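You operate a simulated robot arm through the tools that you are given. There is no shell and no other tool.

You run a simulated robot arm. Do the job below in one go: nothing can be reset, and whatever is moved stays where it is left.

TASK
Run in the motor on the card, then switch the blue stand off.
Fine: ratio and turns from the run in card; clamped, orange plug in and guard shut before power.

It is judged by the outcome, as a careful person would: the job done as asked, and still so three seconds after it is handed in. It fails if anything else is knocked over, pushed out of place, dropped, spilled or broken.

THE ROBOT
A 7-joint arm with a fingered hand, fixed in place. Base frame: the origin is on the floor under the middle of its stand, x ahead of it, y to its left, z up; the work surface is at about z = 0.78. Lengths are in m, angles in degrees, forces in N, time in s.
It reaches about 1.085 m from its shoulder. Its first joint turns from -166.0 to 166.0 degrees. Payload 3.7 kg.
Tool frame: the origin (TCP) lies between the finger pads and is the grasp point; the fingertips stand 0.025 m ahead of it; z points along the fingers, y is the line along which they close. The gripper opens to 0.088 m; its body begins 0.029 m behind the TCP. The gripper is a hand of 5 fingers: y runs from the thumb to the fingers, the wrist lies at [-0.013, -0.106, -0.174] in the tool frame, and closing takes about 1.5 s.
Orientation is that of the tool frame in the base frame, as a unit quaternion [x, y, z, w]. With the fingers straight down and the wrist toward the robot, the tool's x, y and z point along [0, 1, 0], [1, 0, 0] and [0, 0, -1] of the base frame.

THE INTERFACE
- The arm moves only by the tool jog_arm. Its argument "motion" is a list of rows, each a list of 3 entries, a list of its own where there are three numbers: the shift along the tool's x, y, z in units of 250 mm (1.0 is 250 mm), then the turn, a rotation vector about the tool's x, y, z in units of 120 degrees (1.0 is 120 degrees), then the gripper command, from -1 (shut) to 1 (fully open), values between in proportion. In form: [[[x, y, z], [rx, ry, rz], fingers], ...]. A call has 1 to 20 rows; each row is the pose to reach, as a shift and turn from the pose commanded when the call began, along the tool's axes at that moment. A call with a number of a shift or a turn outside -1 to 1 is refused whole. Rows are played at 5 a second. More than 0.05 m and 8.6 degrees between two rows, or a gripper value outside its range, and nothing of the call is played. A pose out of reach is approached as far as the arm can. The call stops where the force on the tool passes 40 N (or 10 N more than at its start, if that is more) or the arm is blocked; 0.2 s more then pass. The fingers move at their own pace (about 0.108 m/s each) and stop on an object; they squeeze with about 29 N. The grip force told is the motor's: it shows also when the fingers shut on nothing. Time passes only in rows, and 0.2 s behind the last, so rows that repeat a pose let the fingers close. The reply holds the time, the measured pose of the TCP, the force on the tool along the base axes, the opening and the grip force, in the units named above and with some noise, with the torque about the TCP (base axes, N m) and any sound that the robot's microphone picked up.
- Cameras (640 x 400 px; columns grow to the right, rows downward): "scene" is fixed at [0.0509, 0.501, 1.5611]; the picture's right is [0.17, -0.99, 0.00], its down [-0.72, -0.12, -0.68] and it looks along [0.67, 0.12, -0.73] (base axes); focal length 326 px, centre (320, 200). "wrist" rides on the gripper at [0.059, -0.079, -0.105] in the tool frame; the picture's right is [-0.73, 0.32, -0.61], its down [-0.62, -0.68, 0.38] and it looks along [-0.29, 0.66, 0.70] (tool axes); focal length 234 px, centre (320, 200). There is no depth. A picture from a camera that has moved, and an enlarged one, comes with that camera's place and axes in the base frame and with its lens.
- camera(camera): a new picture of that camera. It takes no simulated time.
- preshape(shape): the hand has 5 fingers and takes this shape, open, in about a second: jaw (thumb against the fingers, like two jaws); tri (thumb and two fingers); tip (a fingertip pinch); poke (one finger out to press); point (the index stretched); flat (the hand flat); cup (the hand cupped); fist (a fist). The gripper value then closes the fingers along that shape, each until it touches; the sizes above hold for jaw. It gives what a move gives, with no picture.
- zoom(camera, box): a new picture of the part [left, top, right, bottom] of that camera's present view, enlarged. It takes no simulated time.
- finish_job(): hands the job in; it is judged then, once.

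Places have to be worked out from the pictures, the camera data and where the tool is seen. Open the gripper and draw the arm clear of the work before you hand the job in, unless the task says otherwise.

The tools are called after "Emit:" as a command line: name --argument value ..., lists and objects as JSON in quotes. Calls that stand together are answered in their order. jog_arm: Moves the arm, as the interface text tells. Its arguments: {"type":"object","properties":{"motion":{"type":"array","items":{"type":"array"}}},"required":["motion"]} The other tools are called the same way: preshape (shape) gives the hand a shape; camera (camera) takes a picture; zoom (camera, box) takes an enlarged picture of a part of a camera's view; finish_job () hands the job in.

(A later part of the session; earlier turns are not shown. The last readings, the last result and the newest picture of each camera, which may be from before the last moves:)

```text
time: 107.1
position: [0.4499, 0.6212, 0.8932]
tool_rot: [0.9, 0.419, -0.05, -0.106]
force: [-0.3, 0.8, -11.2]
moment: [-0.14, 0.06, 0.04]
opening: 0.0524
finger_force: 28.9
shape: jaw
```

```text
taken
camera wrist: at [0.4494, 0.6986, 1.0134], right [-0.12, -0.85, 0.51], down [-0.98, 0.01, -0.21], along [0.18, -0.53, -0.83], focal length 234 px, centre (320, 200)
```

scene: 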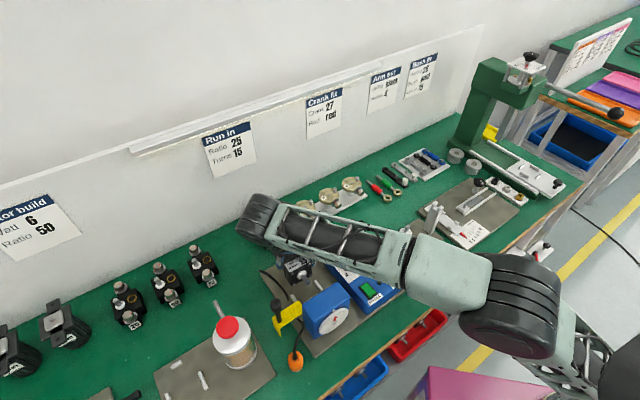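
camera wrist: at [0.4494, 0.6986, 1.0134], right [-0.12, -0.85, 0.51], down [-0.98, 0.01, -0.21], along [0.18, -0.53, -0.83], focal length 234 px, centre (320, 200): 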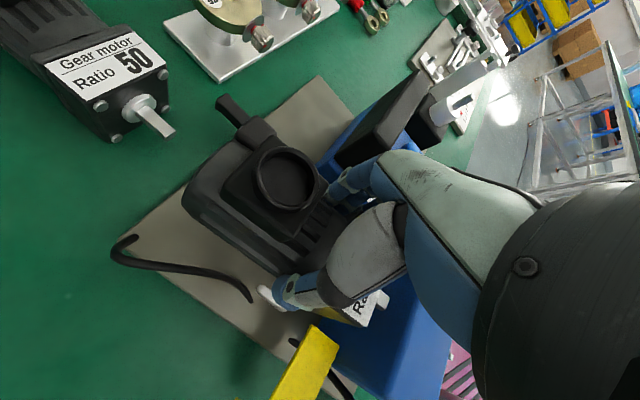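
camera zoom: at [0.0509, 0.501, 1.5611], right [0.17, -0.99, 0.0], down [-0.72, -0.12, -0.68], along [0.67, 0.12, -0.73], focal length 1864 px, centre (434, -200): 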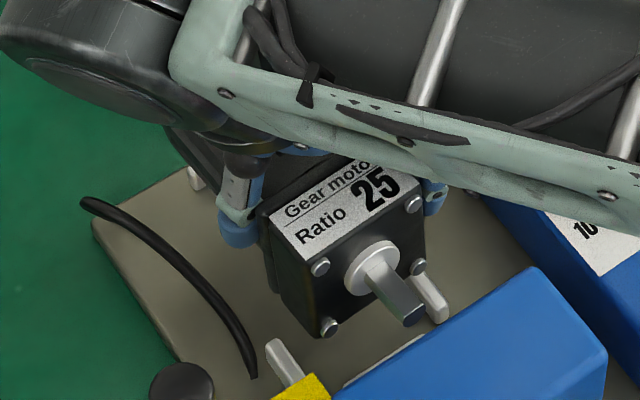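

Now the yaw is within about +1.5° and the nose is centred at s≈−0.121 with the face near b≈0.716. I trim these, and lower to just above the fence tops.

Emit:
jog_arm --motion '[[[-0.006, 0.012, 0.02], [0, 0.0015, 0.006], -1], [[-0.012, 0.022, 0.06], [0, 0.0029, 0.0121], -1], [[-0.012, 0.031, 0.1], [0, 0.0029, 0.0121], -1], [[-0.012, 0.04, 0.136], [0, 0.0029, 0.0121], -1], [[-0.012, 0.048, 0.168], [0, 0.0029, 0.0121], -1], [[-0.012, 0.048, 0.168], [0, 0.0029, 0.0121], -1]]'

Emit:
zoom --camera "scene" --box '[260, 235, 340, 305]'

Emit:
camera --camera "wrist"

```text
time: 108.5
position: [0.4518, 0.6161, 0.8505]
tool_rot: [0.906, 0.408, -0.049, -0.107]
force: [-1.1, 1.3, -10.5]
moment: [-0.07, 0.17, -0.05]
opening: 0.0523
finger_force: 28.8
shape: jaw
```

```text
5.71 times, centred on (300, 270) of scene
camera zoom: at [0.0509, 0.501, 1.5611], right [0.17, -0.99, 0.0], down [-0.72, -0.12, -0.68], along [0.67, 0.12, -0.73], focal length 1864 px, centre (434, -200)
```

zoom: 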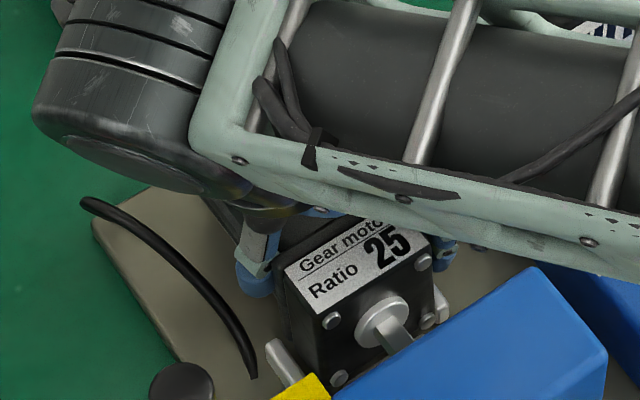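

```text
taken
camera wrist: at [0.4527, 0.6938, 0.969], right [-0.14, -0.85, 0.51], down [-0.98, 0.03, -0.21], along [0.16, -0.53, -0.83], focal length 234 px, centre (320, 200)
```

wrist: 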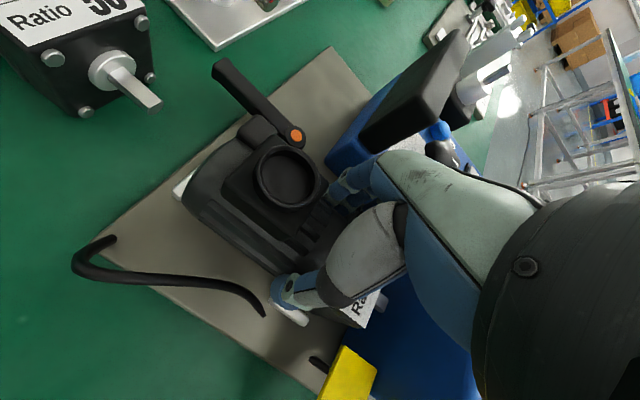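

Alignment looks good: centred at s≈−0.119, yaw about +1°. I zoom on the wrist view to judge the rear end against the back stop.

Emit:
zoom --camera "wrist" --box '[150, 120, 330, 340]'

Emit:
zoom --camera "scene" --box '[290, 265, 330, 305]'

```text
1.82 times, centred on (240, 230) of wrist
camera zoom: at [0.4527, 0.6938, 0.969], right [-0.14, -0.85, 0.51], down [-0.98, 0.03, -0.21], along [0.16, -0.53, -0.83], focal length 426 px, centre (466, 146)
```

zoom: 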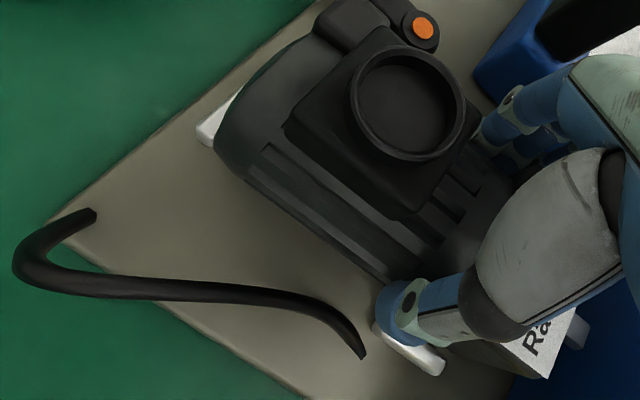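

```text
10.00 times, centred on (310, 285) of scene
camera zoom: at [0.0509, 0.501, 1.5611], right [0.17, -0.99, 0.0], down [-0.72, -0.12, -0.68], along [0.67, 0.12, -0.73], focal length 3262 px, centre (420, -650)
```

zoom: 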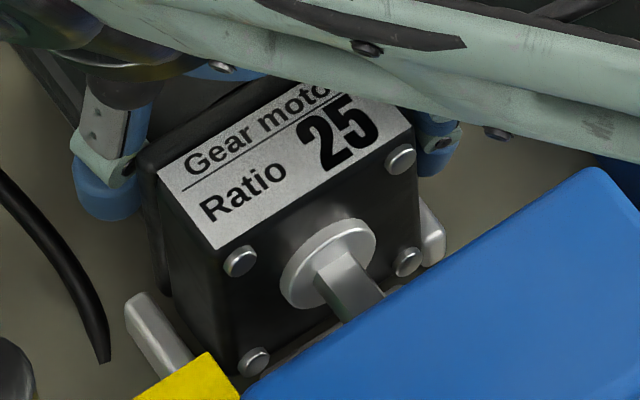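

The rear end (b≈0.833) is just ahead of the back stop and the gearhead sits between the side fences. I lower the last 16 mm in small steps watching the force.

Emit:
jog_arm --motion '[[[0, 0.004, 0.016], [0, 0.001, 0.004], -1], [[0, 0.008, 0.032], [0, 0.0019, 0.008], -1], [[0, 0.012, 0.048], [0, 0.0019, 0.008], -1], [[0, 0.0155, 0.0643], [0, 0.0019, 0.008], -1]]'

Emit:
zoom --camera "scene" --box '[270, 245, 340, 305]'

Emit:
zoom --camera "wrist" --box '[150, 120, 410, 340]'

```text
time: 109.5
position: [0.4532, 0.613, 0.8386]
tool_rot: [0.909, 0.4, -0.044, -0.11]
force: [2.9, -4.3, 34.3]
moment: [-0.24, 0.08, 0.04]
opening: 0.0516
finger_force: 29.1
shape: jaw
```

```text
6.67 times, centred on (305, 275) of scene
camera zoom: at [0.0509, 0.501, 1.5611], right [0.17, -0.99, 0.0], down [-0.72, -0.12, -0.68], along [0.67, 0.12, -0.73], focal length 2174 px, centre (420, -300)
```

zoom: 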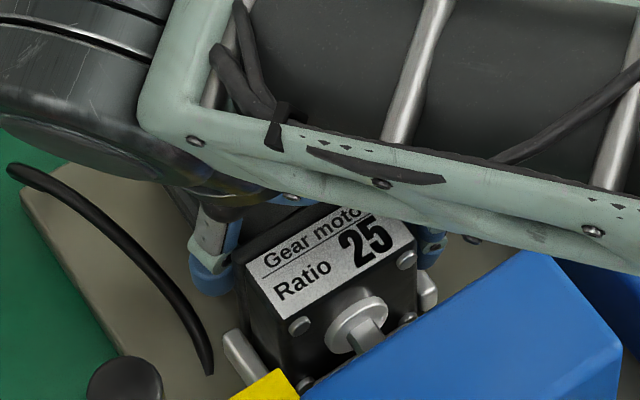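

```text
1.82 times, centred on (280, 230) of wrist
camera zoom: at [0.4541, 0.6928, 0.9578], right [-0.16, -0.85, 0.51], down [-0.97, 0.05, -0.22], along [0.16, -0.53, -0.83], focal length 426 px, centre (393, 146)
```

zoom: 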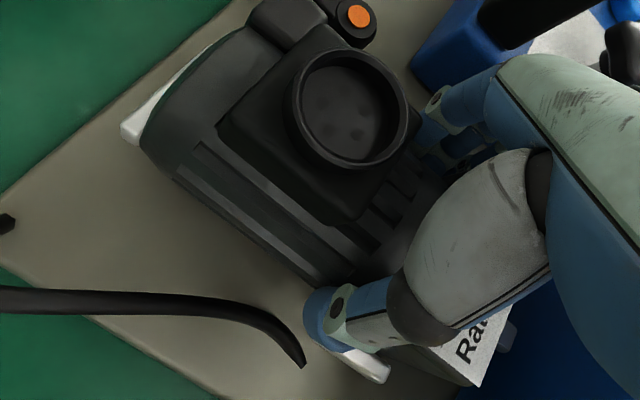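

It is resting at a motor-bottom height of about 0.791, which fits the plate top, with 34 N of downward push. I ease up 2 mm and then press gently forward to find the front fence.

Emit:
jog_arm --motion '[[[0, -0.001, -0.008], [0, 0, 0], -1], [[0, -0.001, -0.008], [0, 0, 0], -1]]'

Emit:
jog_arm --motion '[[[-0.004, 0, 0], [0, 0, 0], -1], [[-0.008, 0, 0], [0, 0, 0], -1], [[-0.012, 0, 0], [0, 0, 0], -1]]'

```text
time: 110.1
position: [0.4517, 0.615, 0.8377]
tool_rot: [0.91, 0.398, -0.046, -0.11]
force: [5.1, -3.0, 38.8]
moment: [-0.2, -0.02, 0.09]
opening: 0.0513
finger_force: 28.8
shape: jaw
```

```text
time: 110.9
position: [0.4513, 0.6125, 0.8369]
tool_rot: [0.909, 0.399, -0.046, -0.109]
force: [15.5, 6.2, 45.2]
moment: [0.1, -0.19, 0.25]
opening: 0.0513
finger_force: 29.1
shape: jaw
```

Still pressing down hard since the commanded pose is lower than the measured. I raise 4 mm in command to unload.

Emit:
jog_arm --motion '[[[0.004, -0.004, -0.012], [0, 0, 0], -1], [[0.004, -0.004, -0.016], [0, 0, 0], -1], [[0.004, -0.004, -0.016], [0, 0, 0], -1]]'

Emit:
zoom --camera "wrist" --box '[150, 120, 410, 340]'

Emit:
zoom --camera "scene" --box '[285, 265, 335, 305]'

```text
time: 111.7
position: [0.4494, 0.6112, 0.8388]
tool_rot: [0.909, 0.399, -0.048, -0.108]
force: [7.0, 3.2, 9.6]
moment: [0.03, -0.16, 0.05]
opening: 0.0516
finger_force: 29.0
shape: jaw
```

```text
1.82 times, centred on (280, 230) of wrist
camera zoom: at [0.4518, 0.6911, 0.958], right [-0.15, -0.84, 0.52], down [-0.98, 0.05, -0.21], along [0.15, -0.54, -0.83], focal length 426 px, centre (393, 146)
```

zoom: 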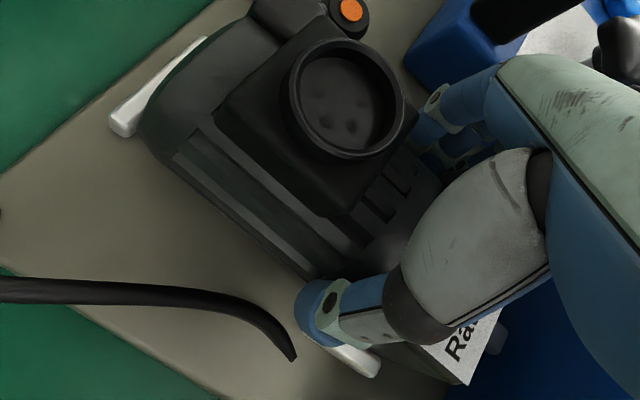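

```text
10.00 times, centred on (310, 285) of scene
camera zoom: at [0.0509, 0.501, 1.5611], right [0.17, -0.99, 0.0], down [-0.72, -0.12, -0.68], along [0.67, 0.12, -0.73], focal length 3262 px, centre (420, -650)
```

zoom: 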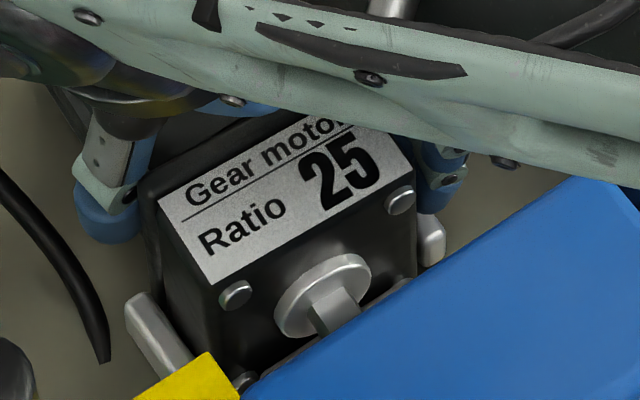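

The motor sits behind the front fence with a gap at the back stop, level and between the side fences. I open the hand and lift straight up.

Emit:
jog_arm --motion '[[[0, 0, 0], [0, 0, 0], 0.3], [[0, 0, 0], [0, 0, 0], 0.6], [[0, 0, 0], [0, 0, 0], 0.7], [[0, -0.01, -0.04], [0, 0, 0], 0.7], [[0, -0.028, -0.116], [0, 0, 0], 0.7], [[0, -0.047, -0.194], [0, 0, 0], 0.7], [[0, -0.065, -0.272], [0, 0, 0], 0.7], [[0, -0.094, -0.389], [0, 0, 0], 0.7]]'

Emit:
camera --camera "wrist"

Emit:
zoom --camera "scene" --box '[260, 235, 350, 315]'

```text
time: 113.5
position: [0.4483, 0.6151, 0.9391]
tool_rot: [0.909, 0.399, -0.047, -0.108]
force: [0.5, -0.8, 0.5]
moment: [0.0, 0.01, -0.03]
opening: 0.0746
finger_force: 0.1
shape: jaw
```

```text
taken
camera wrist: at [0.4512, 0.6936, 1.059], right [-0.16, -0.84, 0.51], down [-0.98, 0.05, -0.21], along [0.15, -0.54, -0.83], focal length 234 px, centre (320, 200)
```

wrist: 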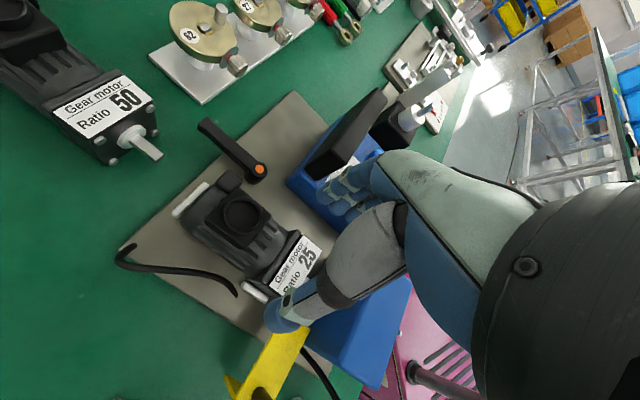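

```text
5.00 times, centred on (305, 275) of scene
camera zoom: at [0.0509, 0.501, 1.5611], right [0.17, -0.99, 0.0], down [-0.72, -0.12, -0.68], along [0.67, 0.12, -0.73], focal length 1631 px, centre (395, -175)
```

zoom: 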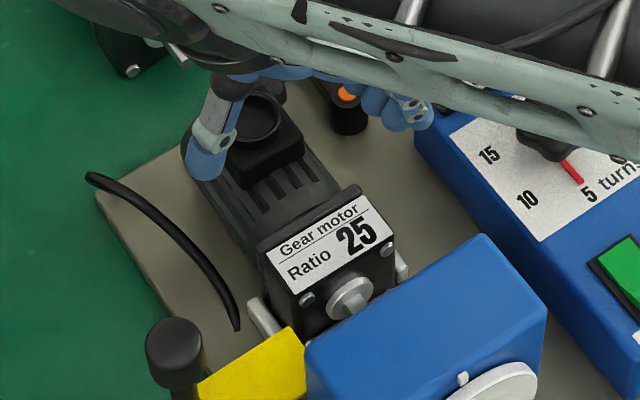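

The motor stands in the bay. I zoom in to check it is level and fully seated.

Emit:
zoom --camera "wrist" --box '[150, 150, 340, 320]'

Emit:
zoom --camera "scene" --box '[285, 260, 335, 305]'

```text
2.35 times, centred on (245, 235) of wrist
camera zoom: at [0.4512, 0.6936, 1.059], right [-0.16, -0.84, 0.51], down [-0.98, 0.05, -0.21], along [0.15, -0.54, -0.83], focal length 551 px, centre (496, 118)
```

zoom: 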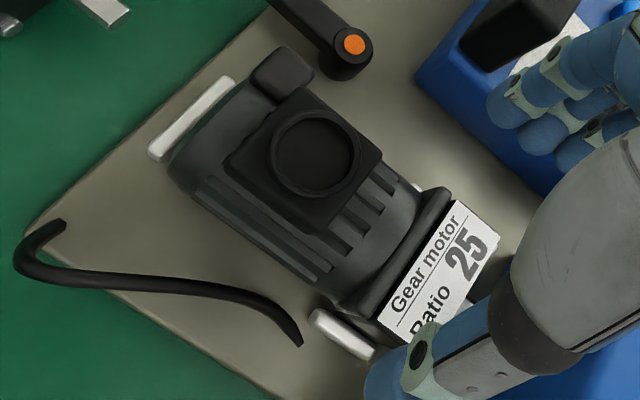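

```text
8.89 times, centred on (310, 282) of scene
camera zoom: at [0.0509, 0.501, 1.5611], right [0.17, -0.99, 0.0], down [-0.72, -0.12, -0.68], along [0.67, 0.12, -0.73], focal length 2899 px, centre (409, -533)
```

zoom: 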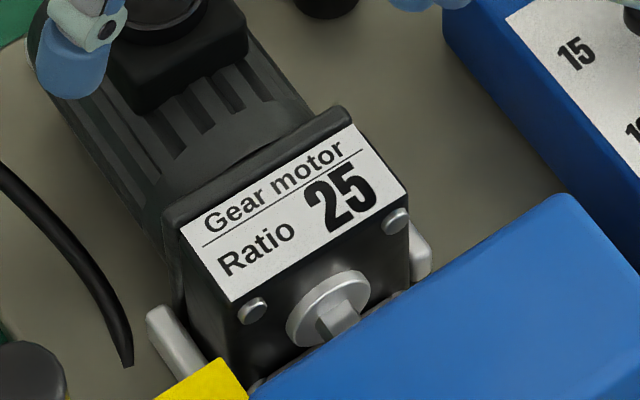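

It is level and aligned. Now the clamp lever: I look at it closely from here.

Emit:
zoom --camera "wrist" --box '[185, 100, 285, 190]'

Emit:
zoom --camera "scene" --box '[285, 225, 335, 270]'

```text
4.44 times, centred on (235, 145) of wrist
camera zoom: at [0.4512, 0.6936, 1.059], right [-0.16, -0.84, 0.51], down [-0.98, 0.05, -0.21], along [0.15, -0.54, -0.83], focal length 1041 px, centre (698, 444)
```

zoom: 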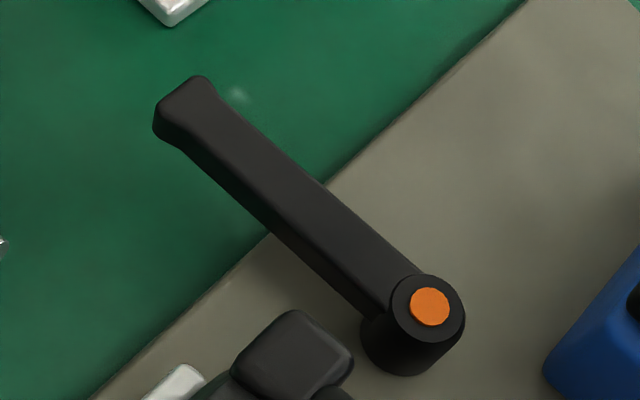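

```text
8.89 times, centred on (310, 248) of scene
camera zoom: at [0.0509, 0.501, 1.5611], right [0.17, -0.99, 0.0], down [-0.72, -0.12, -0.68], along [0.67, 0.12, -0.73], focal length 2899 px, centre (409, -222)
```

zoom: 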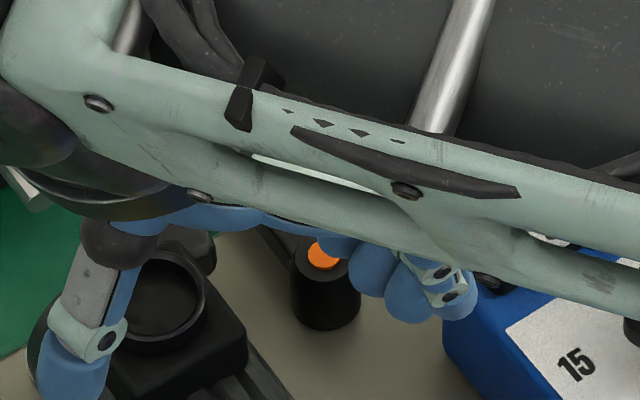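

The lever's cap is near (s −0.054, b 0.809, z 0.818) and it points straight back. I rise, undo the roll and turn to the natural +45° heading to work on the lever, plug and guard.

Emit:
jog_arm --motion '[[[-0.03, -0.03, -0.1], [-0.05, -0.002, 0], 0.7], [[-0.06, -0.06, -0.22], [-0.1132, -0.0047, 0.001], 0.7], [[-0.1, -0.08, -0.34], [-0.1132, -0.0047, 0.001], 0.7], [[-0.14, -0.1, -0.44], [-0.1132, -0.0047, 0.001], 0.7]]'

Emit:
jog_arm --motion '[[[0, 0, 0], [0, 0, -0.068], 0.7], [[0, 0, 0], [0, 0, -0.136], 0.7], [[0, 0, 0], [0, 0, -0.204], 0.7], [[0, 0, 0], [0, 0, -0.272], 0.7], [[0, 0, 0], [0, 0, -0.34], 0.7], [[0, 0, 0], [0, 0, -0.408], 0.7], [[0, 0, 0], [0, 0, -0.476], 0.7], [[0, 0, 0], [0, 0, -0.544], 0.7], [[0, 0, 0], [0, 0, -0.612], 0.7], [[0, 0, 0], [0, 0, -0.68], 0.7], [[0, 0, 0], [0, 0, -0.72], 0.7], [[0, 0, 0], [0, 0, -0.72], 0.7]]'

Emit:
preshape --shape "poke"

Emit:
camera --camera "scene"

Emit:
camera --camera "wrist"

```text
time: 114.5
position: [0.4277, 0.586, 1.0518]
tool_rot: [0.916, 0.401, -0.004, 0.002]
force: [-0.6, 0.3, -0.4]
moment: [0.01, -0.01, -0.04]
opening: 0.075
finger_force: 0.0
shape: jaw
```

```text
time: 117.1
position: [0.4282, 0.5859, 1.0529]
tool_rot: [0.392, 0.92, -0.004, -0.001]
force: [0.0, 0.2, -0.3]
moment: [-0.01, 0.01, 0.02]
opening: 0.0748
finger_force: 0.1
shape: jaw
```

```text
time: 118.0
position: [0.4289, 0.5857, 1.0516]
tool_rot: [0.393, 0.919, -0.005, -0.001]
force: [-0.2, 1.1, -0.4]
moment: [0.03, 0.02, 0.01]
opening: 0.0002
finger_force: 0.0
shape: poke
```

```text
taken
```

scene: 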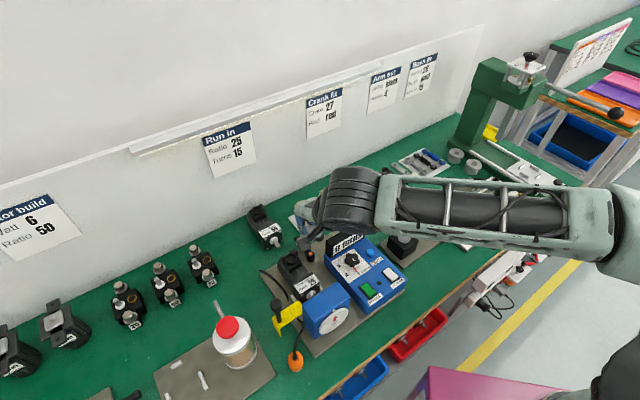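

```text
taken
camera wrist: at [0.3318, 0.5752, 1.1573], right [0.74, -0.3, 0.6], down [-0.06, -0.92, -0.38], along [0.67, 0.24, -0.7], focal length 234 px, centre (320, 200)
```

wrist: 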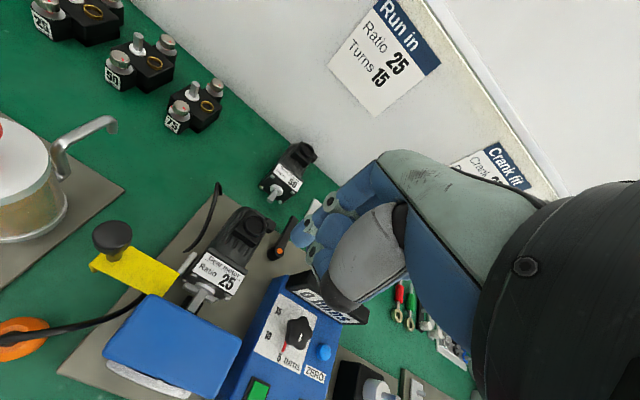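

Good overview. I zoom on the seated motor and on the poke finger to learn where its tip is.

Emit:
zoom --camera "wrist" --box '[160, 190, 300, 310]'

Emit:
zoom --camera "wrist" --box '[250, 130, 430, 320]'

Emit:
zoom --camera "scene" --box '[260, 180, 360, 300]'

```text
3.33 times, centred on (230, 250) of wrist
camera zoom: at [0.3318, 0.5752, 1.1573], right [0.74, -0.3, 0.6], down [-0.06, -0.92, -0.38], along [0.67, 0.24, -0.7], focal length 781 px, centre (620, 33)
```

zoom: 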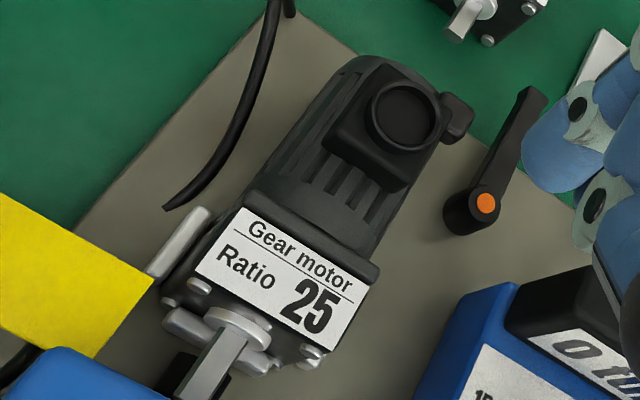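

```text
2.11 times, centred on (340, 225) of wrist
camera zoom: at [0.3318, 0.5752, 1.1573], right [0.74, -0.3, 0.6], down [-0.06, -0.92, -0.38], along [0.67, 0.24, -0.7], focal length 493 px, centre (278, 147)
```

zoom: 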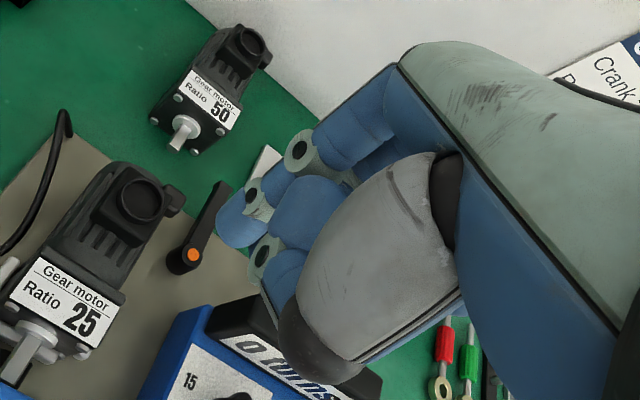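

```text
3.33 times, centred on (310, 240) of scene
camera zoom: at [0.0509, 0.501, 1.5611], right [0.17, -0.99, 0.0], down [-0.72, -0.12, -0.68], along [0.67, 0.12, -0.73], focal length 1087 px, centre (353, 67)
```

zoom: 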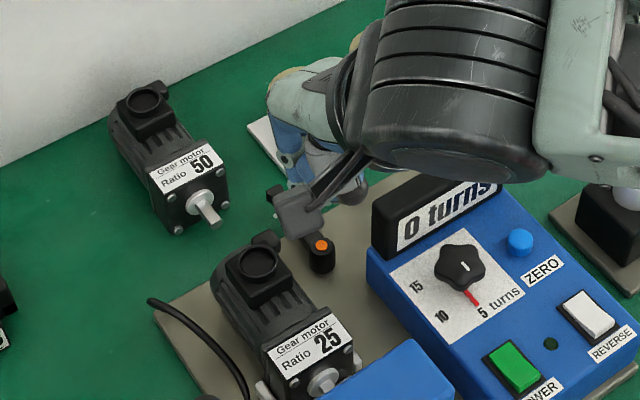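

The motor is well seated: the shaft lies over the front fence in the coupling. To learn the poke finger's exact tip, I move the hand to where the scene camera sees it side-on.

Emit:
jog_arm --motion '[[[-0.08, -0.06, 0], [0, 0, 0], -1], [[-0.16, -0.12, 0], [0, 0, 0], -1], [[-0.24, -0.18, 0], [0, 0, 0], -1], [[-0.32, -0.24, 0], [0, 0, 0], -1], [[-0.4, -0.3, 0], [0, 0, 0], -1], [[-0.48, -0.36, 0], [0, 0, 0], -1]]'

Emit:
camera --camera "scene"

Emit:
camera --camera "wrist"

```text
time: 119.4
position: [0.4439, 0.4349, 1.0537]
tool_rot: [0.392, 0.92, -0.006, -0.002]
force: [-0.3, 0.2, -0.5]
moment: [0.01, -0.01, -0.01]
opening: 0.0
finger_force: 29.0
shape: jaw
```

```text
taken
```

scene: 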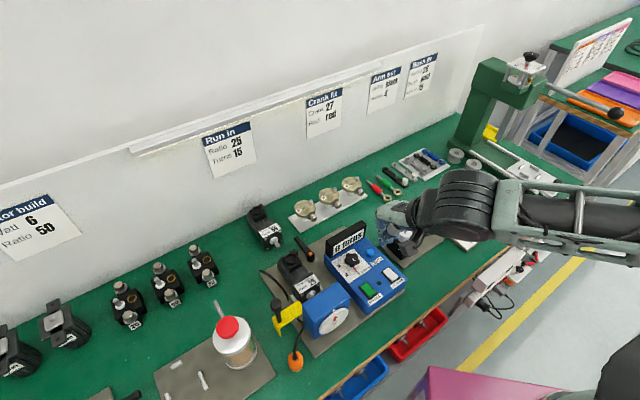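

```text
taken
camera wrist: at [0.3478, 0.4249, 1.1588], right [0.74, -0.3, 0.6], down [-0.06, -0.92, -0.38], along [0.67, 0.24, -0.7], focal length 234 px, centre (320, 200)
```

wrist: 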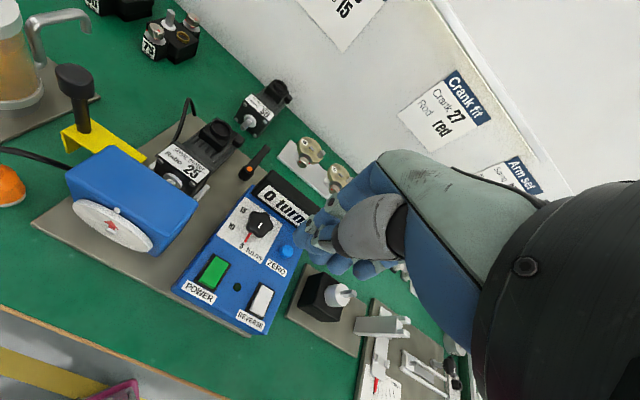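

A −1 gripper command turned the poke into a closed jaw, so the poke must be held with +1. I take the poke shape again and look at it closely.

Emit:
preshape --shape "poke"

Emit:
zoom --camera "scene" --box '[340, 170, 480, 290]'

Emit:
zoom --camera "wrist" --box '[250, 130, 430, 300]'

```text
time: 120.3
position: [0.4436, 0.4356, 1.0535]
tool_rot: [0.393, 0.92, -0.005, -0.001]
force: [0.2, -0.5, -0.5]
moment: [0.02, 0.0, -0.01]
opening: 0.0
finger_force: 0.2
shape: poke
```

```text
3.33 times, centred on (410, 230) of scene
camera zoom: at [0.0509, 0.501, 1.5611], right [0.17, -0.99, 0.0], down [-0.72, -0.12, -0.68], along [0.67, 0.12, -0.73], focal length 1087 px, centre (20, 100)
```

zoom: 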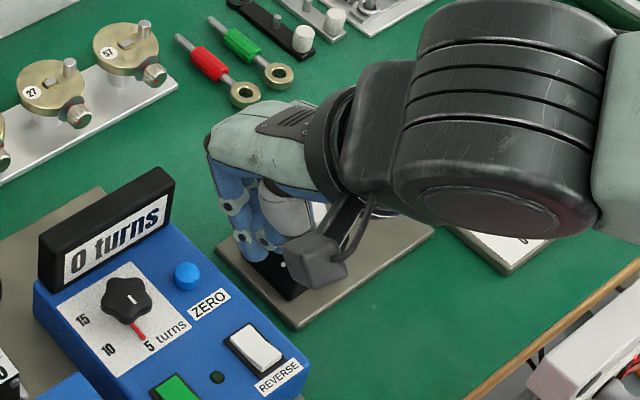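

```text
2.35 times, centred on (340, 215) of wrist
camera zoom: at [0.3477, 0.4251, 1.1592], right [0.74, -0.3, 0.6], down [-0.06, -0.92, -0.38], along [0.67, 0.24, -0.7], focal length 551 px, centre (273, 165)
```

zoom: 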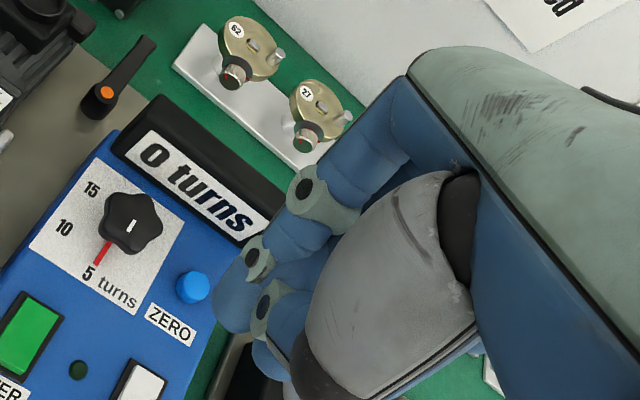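

From two views I place ZERO at about (0.552,0.453,0.834), POWER near (0.438,0.451,0.842) and the knob near (0.503,0.497,0.864). I hover the poke finger above ZERO to calibrate the fingertip visually.

Emit:
jog_arm --motion '[[[-0.05, 0.074, 0.122], [0, 0, 0], 1], [[-0.1, 0.147, 0.244], [0, 0, 0], 1], [[-0.15, 0.22, 0.367], [0, 0, 0], 1], [[-0.2, 0.294, 0.489], [0, 0, 0], 1], [[-0.25, 0.368, 0.611], [0, 0, 0], 1], [[-0.25, 0.368, 0.611], [0, 0, 0], 1]]'

Emit:
camera --camera "wrist"

Emit:
zoom --camera "scene" --box '[310, 190, 450, 310]'

```text
time: 121.7
position: [0.554, 0.4519, 0.8998]
tool_rot: [0.392, 0.92, -0.005, -0.001]
force: [0.4, 0.2, -0.5]
moment: [-0.03, -0.01, 0.03]
opening: 0.0003
finger_force: 0.1
shape: poke
```

```text
taken
camera wrist: at [0.4575, 0.4414, 1.0057], right [0.74, -0.3, 0.6], down [-0.06, -0.92, -0.38], along [0.67, 0.24, -0.7], focal length 234 px, centre (320, 200)
```

wrist: 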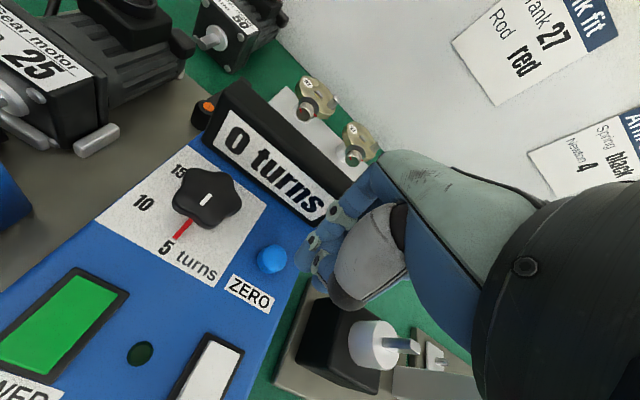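

```text
3.33 times, centred on (380, 250) of scene
camera zoom: at [0.0509, 0.501, 1.5611], right [0.17, -0.99, 0.0], down [-0.72, -0.12, -0.68], along [0.67, 0.12, -0.73], focal length 1087 px, centre (120, 33)
```

zoom: 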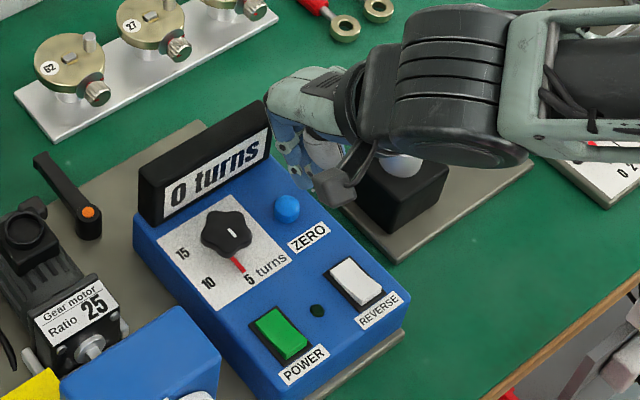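

The poke tip sits straight ahead of the TCP as expected. I zoom hard on the hand from the scene camera to see how far the index stands out beyond the folded fingers.

Emit:
zoom --camera "scene" --box '[355, 210, 415, 260]'

Emit:
zoom --camera "wrist" --box '[250, 180, 400, 320]'

```text
8.00 times, centred on (385, 235) of scene
camera zoom: at [0.0509, 0.501, 1.5611], right [0.17, -0.99, 0.0], down [-0.72, -0.12, -0.68], along [0.67, 0.12, -0.73], focal length 2609 px, centre (-200, -80)
```

zoom: 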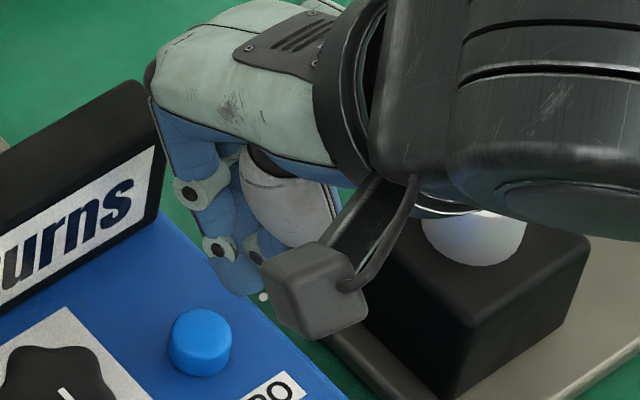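

```text
2.86 times, centred on (325, 250) of wrist
camera zoom: at [0.4575, 0.4414, 1.0057], right [0.74, -0.3, 0.6], down [-0.06, -0.92, -0.38], along [0.67, 0.24, -0.7], focal length 669 px, centre (306, 57)
```

zoom: 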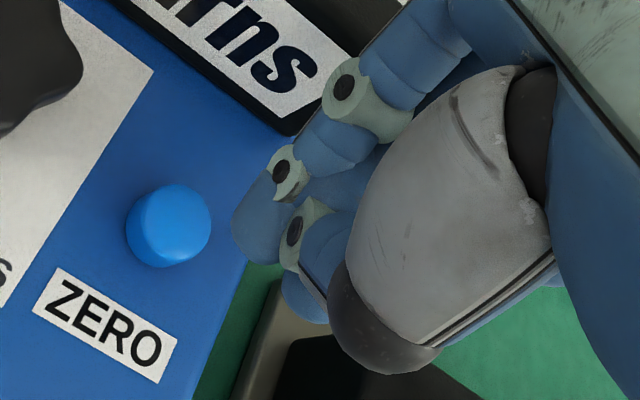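

The index tip stands about 36 mm beyond the TCP, some 15 mm past the folded fingers. I'll turn the lever clockwise by pushing its left flank, so I rise over the display and go to hover just left of the lever's end.

Emit:
jog_arm --motion '[[[0, 0, -0.14], [0, 0, 0], 1], [[0, 0, -0.28], [0, 0, 0], 1], [[0.11, 0.105, -0.28], [0, 0, 0], 1], [[0.22, 0.21, -0.28], [0, 0, 0], 1], [[0.33, 0.316, -0.28], [0, 0, 0], 1], [[0.44, 0.42, -0.28], [0, 0, 0], 1], [[0.55, 0.527, -0.28], [0, 0, 0], 1], [[0.658, 0.633, -0.2], [0, 0, 0], 1], [[0.658, 0.633, -0.08], [0, 0, 0], 1], [[0.658, 0.633, 0.0], [0, 0, 0], 1]]'

Emit:
camera --camera "wrist"

Emit:
zoom --camera "scene" --box '[250, 190, 370, 290]'

```text
time: 123.9
position: [0.5549, 0.6847, 0.8975]
tool_rot: [0.392, 0.92, -0.004, -0.001]
force: [0.8, 0.2, 0.2]
moment: [-0.01, 0.0, 0.01]
opening: 0.0
finger_force: 0.0
shape: poke
```

```text
taken
camera wrist: at [0.4585, 0.674, 1.0029], right [0.74, -0.3, 0.61], down [-0.06, -0.92, -0.38], along [0.67, 0.24, -0.7], focal length 234 px, centre (320, 200)
```

wrist: 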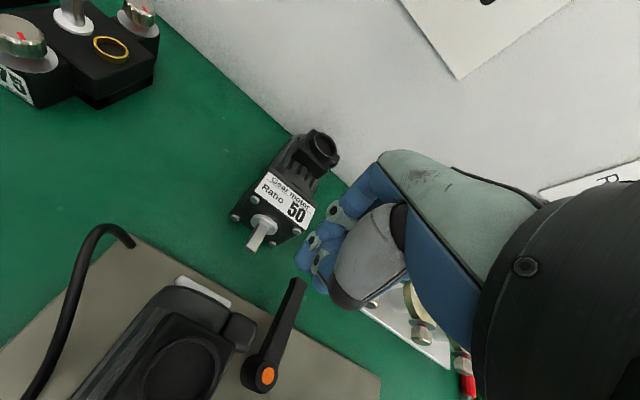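

```text
4.00 times, centred on (310, 240) of scene
camera zoom: at [0.0509, 0.501, 1.5611], right [0.17, -0.99, 0.0], down [-0.72, -0.12, -0.68], along [0.67, 0.12, -0.73], focal length 1305 px, centre (360, 40)
```

zoom: 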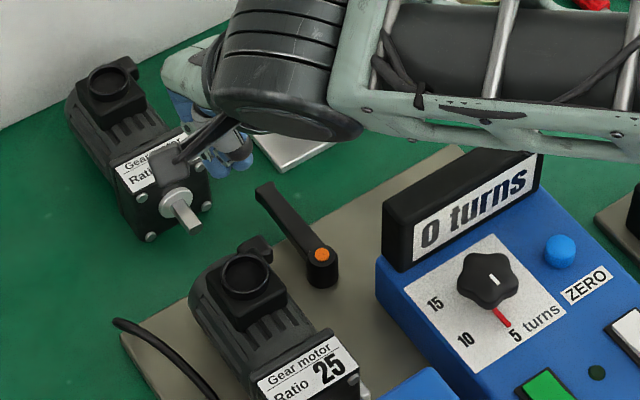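

The finger hovers left of the lever's end with clearance to the spare motor's shaft. I lower so the tip is at lever height (about z 0.806).

Emit:
jog_arm --motion '[[[0, 0, 0.06], [0, 0, 0], 1], [[0, 0, 0.12], [0, 0, 0], 1], [[0, 0, 0.18], [0, 0, 0], 1], [[0, 0, 0.222], [0, 0, 0], 1], [[0, 0, 0.222], [0, 0, 0], 1]]'

Emit:
camera --camera "wrist"

Emit:
zoom --camera "scene" --box '[265, 200, 345, 270]'

```text
time: 125.1
position: [0.5541, 0.682, 0.8424]
tool_rot: [0.393, 0.919, -0.005, -0.002]
force: [0.0, 0.1, 0.0]
moment: [0.0, -0.02, 0.02]
opening: 0.0
finger_force: 0.0
shape: poke
```

```text
taken
camera wrist: at [0.4586, 0.6718, 0.9466], right [0.74, -0.3, 0.6], down [-0.06, -0.92, -0.38], along [0.67, 0.24, -0.7], focal length 234 px, centre (320, 200)
```

wrist: 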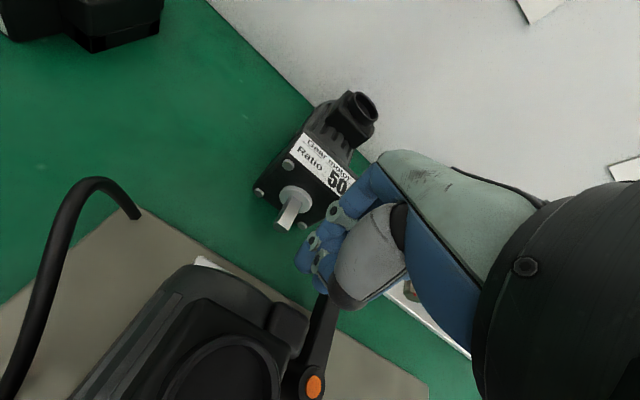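

```text
5.71 times, centred on (305, 235) of scene
camera zoom: at [0.0509, 0.501, 1.5611], right [0.17, -0.99, 0.0], down [-0.72, -0.12, -0.68], along [0.67, 0.12, -0.73], focal length 1864 px, centre (406, 0)
```

zoom: 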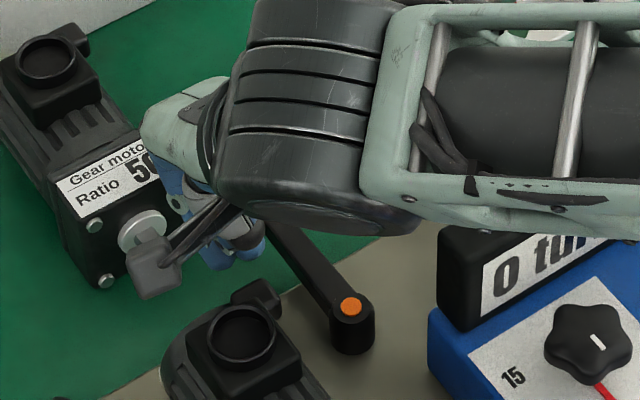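

The tip is beside the lever. I push right by about 15° of lever travel as a first test and read the force.

Emit:
jog_arm --motion '[[[-0.033, -0.005, 0], [0, 0, 0], 1], [[-0.066, -0.01, 0], [0, 0, 0], 1], [[-0.085, -0.009, 0], [0, 0, 0], 1], [[-0.104, -0.009, 0], [0, 0, 0], 1], [[-0.124, -0.008, 0], [0, 0, 0], 1]]'

Emit:
zoom --camera "scene" --box '[265, 200, 345, 270]'

Emit:
camera --camera "wrist"

```text
time: 126.3
position: [0.5737, 0.6574, 0.8428]
tool_rot: [0.392, 0.92, -0.005, -0.001]
force: [0.2, -0.4, -1.0]
moment: [0.0, -0.01, 0.0]
opening: 0.0
finger_force: 0.0
shape: poke
```

```text
5.71 times, centred on (305, 235) of scene
camera zoom: at [0.0509, 0.501, 1.5611], right [0.17, -0.99, 0.0], down [-0.72, -0.12, -0.68], along [0.67, 0.12, -0.73], focal length 1864 px, centre (406, 0)
```

zoom: 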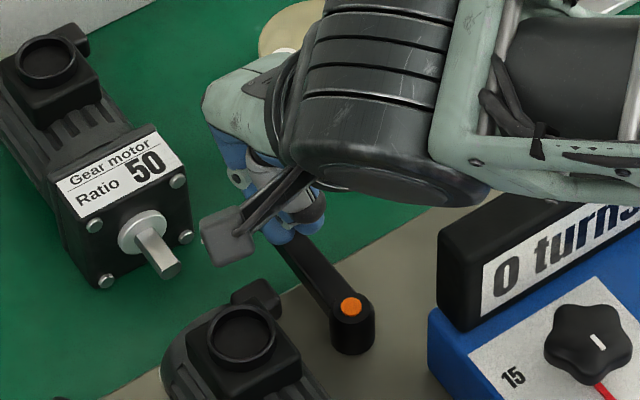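

```text
taken
camera wrist: at [0.4774, 0.6471, 0.9473], right [0.74, -0.3, 0.6], down [-0.06, -0.92, -0.38], along [0.67, 0.24, -0.7], focal length 234 px, centre (320, 200)
```

wrist: 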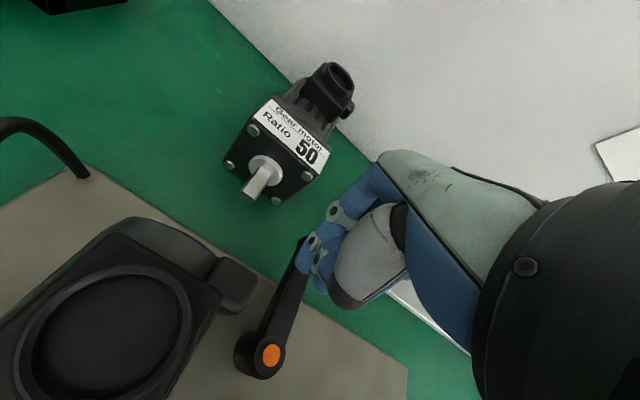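

No force: the finger passed above the lever, so the bar is lower than I thought. I go back left, lower 13 mm more, and push again.

Emit:
jog_arm --motion '[[[0.06, 0.004, -0.02], [0, 0, 0], 1], [[0.124, 0.008, -0.02], [0, 0, 0], 1], [[0.124, 0.008, 0.03], [0, 0, 0], 1], [[0.124, 0.008, 0.052], [0, 0, 0], 1], [[0.124, 0.008, 0.052], [0, 0, 0], 1]]'

Emit:
jog_arm --motion '[[[-0.033, -0.005, 0], [0, 0, 0], 1], [[-0.066, -0.01, 0], [0, 0, 0], 1], [[-0.085, -0.009, 0], [0, 0, 0], 1], [[-0.104, -0.009, 0], [0, 0, 0], 1], [[-0.124, -0.008, 0], [0, 0, 0], 1]]'

Emit:
camera --camera "wrist"

Emit:
zoom --camera "scene" --box '[265, 200, 345, 270]'

```text
time: 127.5
position: [0.5535, 0.6824, 0.8289]
tool_rot: [0.393, 0.92, -0.005, -0.001]
force: [0.6, 0.2, -0.6]
moment: [-0.01, 0.0, 0.01]
opening: 0.0
finger_force: 0.2
shape: poke
```

```text
time: 128.7
position: [0.5749, 0.6577, 0.8287]
tool_rot: [0.392, 0.92, -0.004, -0.001]
force: [0.3, -0.4, 0.5]
moment: [0.05, 0.04, -0.04]
opening: 0.0002
finger_force: 0.0
shape: poke
```

```text
taken
camera wrist: at [0.4785, 0.6472, 0.9336], right [0.74, -0.3, 0.61], down [-0.06, -0.92, -0.38], along [0.67, 0.24, -0.7], focal length 234 px, centre (320, 200)
```

wrist: 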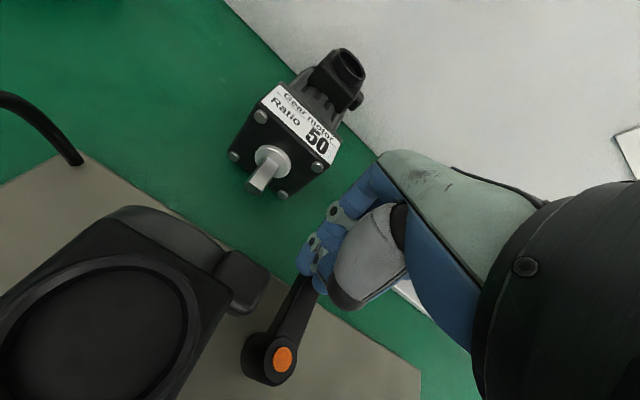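

```text
5.71 times, centred on (305, 235) of scene
camera zoom: at [0.0509, 0.501, 1.5611], right [0.17, -0.99, 0.0], down [-0.72, -0.12, -0.68], along [0.67, 0.12, -0.73], focal length 1864 px, centre (406, 0)
```

zoom: 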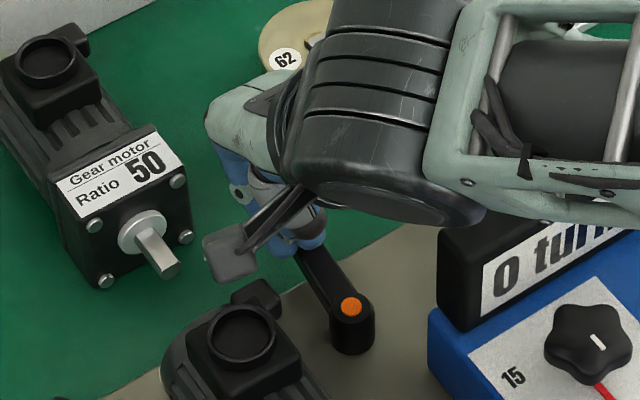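

The lever may have begun to turn with almost no resistance. I zoom in to verify.

Emit:
zoom --camera "wrist" --box '[210, 210, 370, 400]'

```text
2.11 times, centred on (290, 305) of wrist
camera zoom: at [0.4785, 0.6472, 0.9336], right [0.74, -0.3, 0.61], down [-0.06, -0.92, -0.38], along [0.67, 0.24, -0.7], focal length 493 px, centre (383, -21)
```

zoom: 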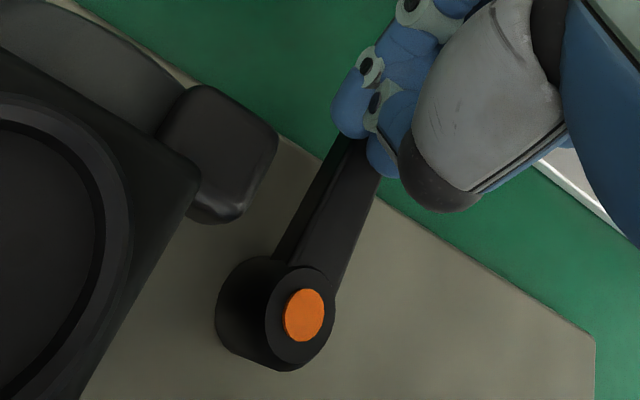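

The finger looks to be just at the lever's left edge and the lever may have turned a few degrees. I continue pushing along the arc to the 45° point and look again.

Emit:
jog_arm --motion '[[[-0.02, -0.002, 0], [0, 0, 0], 1], [[-0.04, -0.004, 0], [0, 0, 0], 1], [[-0.06, -0.007, 0], [0, 0, 0], 1], [[-0.088, -0.016, 0], [0, 0, 0], 1], [[-0.115, -0.026, 0], [0, 0, 0], 1], [[-0.115, -0.026, 0], [0, 0, 0], 1]]'

Emit:
camera --camera "wrist"

Emit:
zoom --camera "scene" --box '[265, 200, 345, 270]'

```text
time: 130.1
position: [0.5884, 0.6319, 0.8295]
tool_rot: [0.393, 0.92, -0.004, -0.001]
force: [0.5, -0.1, 0.5]
moment: [0.0, 0.0, -0.03]
opening: 0.0
finger_force: 0.0
shape: poke
```

```text
taken
camera wrist: at [0.4925, 0.6222, 0.9339], right [0.74, -0.3, 0.6], down [-0.06, -0.92, -0.38], along [0.67, 0.24, -0.7], focal length 234 px, centre (320, 200)
```

wrist: 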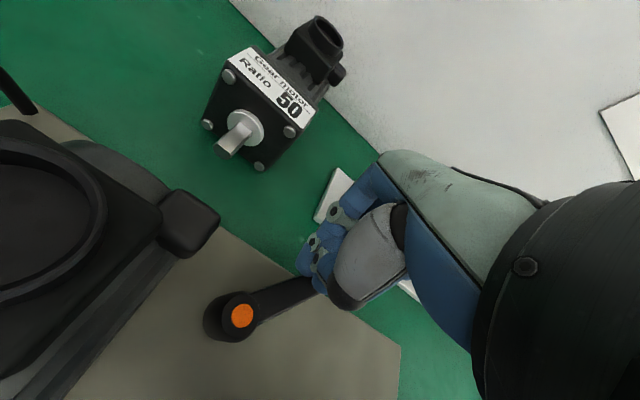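

```text
5.71 times, centred on (305, 235) of scene
camera zoom: at [0.0509, 0.501, 1.5611], right [0.17, -0.99, 0.0], down [-0.72, -0.12, -0.68], along [0.67, 0.12, -0.73], focal length 1864 px, centre (406, 0)
```

zoom: 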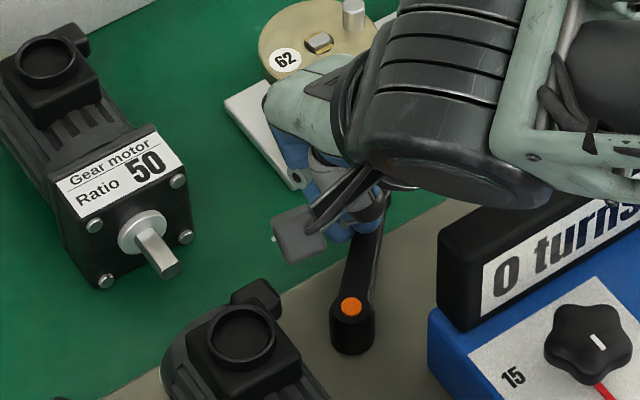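

The lever turns clockwise freely; it's now about 40° round. I continue pushing along the arc toward and past 90°, watching for a stop.

Emit:
jog_arm --motion '[[[-0.024, -0.017, 0], [0, 0, 0], 1], [[-0.049, -0.034, 0], [0, 0, 0], 1], [[-0.068, -0.057, 0], [0, 0, 0], 1], [[-0.087, -0.08, 0], [0, 0, 0], 1], [[-0.1, -0.107, 0], [0, 0, 0], 1], [[-0.112, -0.134, 0], [0, 0, 0], 1], [[-0.112, -0.134, 0], [0, 0, 0], 1]]'

Emit:
camera --camera "wrist"

Emit:
zoom --camera "scene" --box '[265, 200, 345, 270]'

```text
time: 131.7
position: [0.5858, 0.5915, 0.8318]
tool_rot: [0.393, 0.92, -0.003, -0.001]
force: [0.5, 0.3, 12.3]
moment: [0.04, -0.17, 0.01]
opening: 0.0
finger_force: 0.0
shape: poke
```

```text
taken
camera wrist: at [0.4888, 0.5792, 0.9364], right [0.74, -0.3, 0.61], down [-0.06, -0.92, -0.38], along [0.67, 0.24, -0.7], focal length 234 px, centre (320, 200)
```

wrist: 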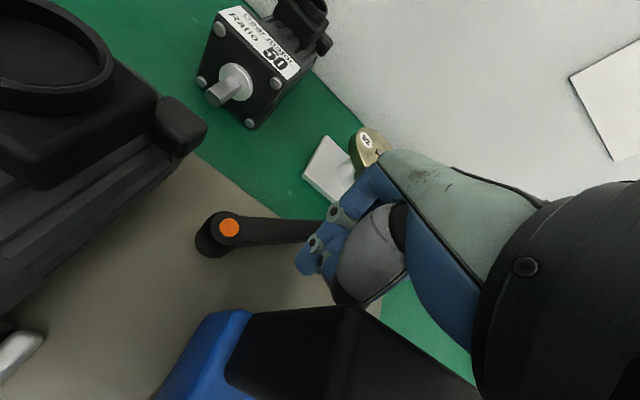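

```text
5.71 times, centred on (305, 235) of scene
camera zoom: at [0.0509, 0.501, 1.5611], right [0.17, -0.99, 0.0], down [-0.72, -0.12, -0.68], along [0.67, 0.12, -0.73], focal length 1864 px, centre (406, 0)
```

zoom: 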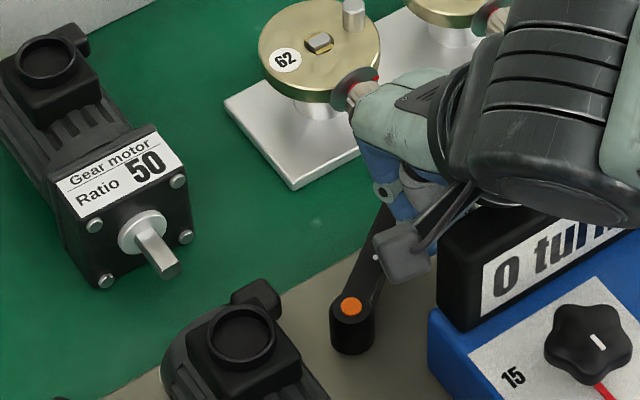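

There is 12 N upward force as the fingertip reached the plate, and the lever seems to lag at about 52°. I lift the finger and look at the lever.

Emit:
jog_arm --motion '[[[0, 0, -0.06], [0, 0, 0], 1], [[0, 0, -0.14], [0, 0, 0], 1], [[0, 0, -0.26], [0, 0, 0], 1], [[0, 0.02, -0.38], [0, 0, 0], 1]]'

Emit:
camera --camera "wrist"

Emit:
zoom --camera "scene" --box '[265, 210, 345, 280]'

```text
time: 132.7
position: [0.5887, 0.5971, 0.9245]
tool_rot: [0.392, 0.92, -0.006, -0.001]
force: [0.1, 0.5, 0.4]
moment: [0.03, -0.03, 0.02]
opening: 0.0
finger_force: 0.0
shape: poke
```

```text
taken
camera wrist: at [0.4932, 0.586, 1.0292], right [0.74, -0.3, 0.6], down [-0.06, -0.92, -0.38], along [0.67, 0.24, -0.7], focal length 234 px, centre (320, 200)
```

wrist: 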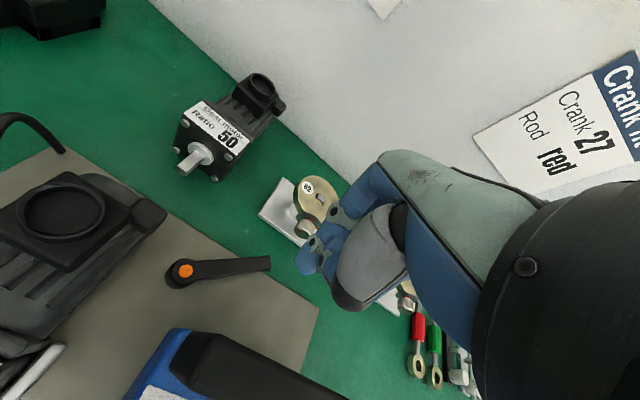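

```text
5.71 times, centred on (305, 245) of scene
camera zoom: at [0.0509, 0.501, 1.5611], right [0.17, -0.99, 0.0], down [-0.72, -0.12, -0.68], along [0.67, 0.12, -0.73], focal length 1864 px, centre (406, -57)
```

zoom: 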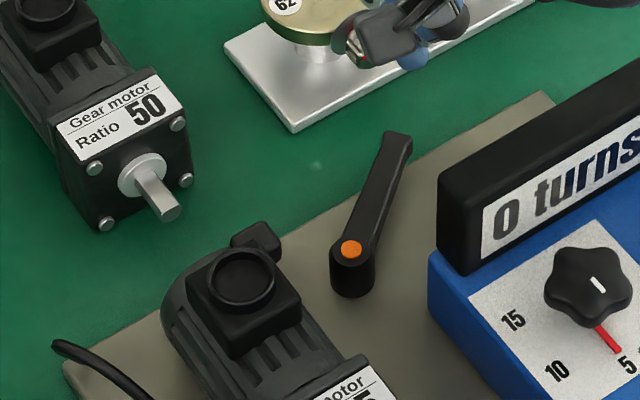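

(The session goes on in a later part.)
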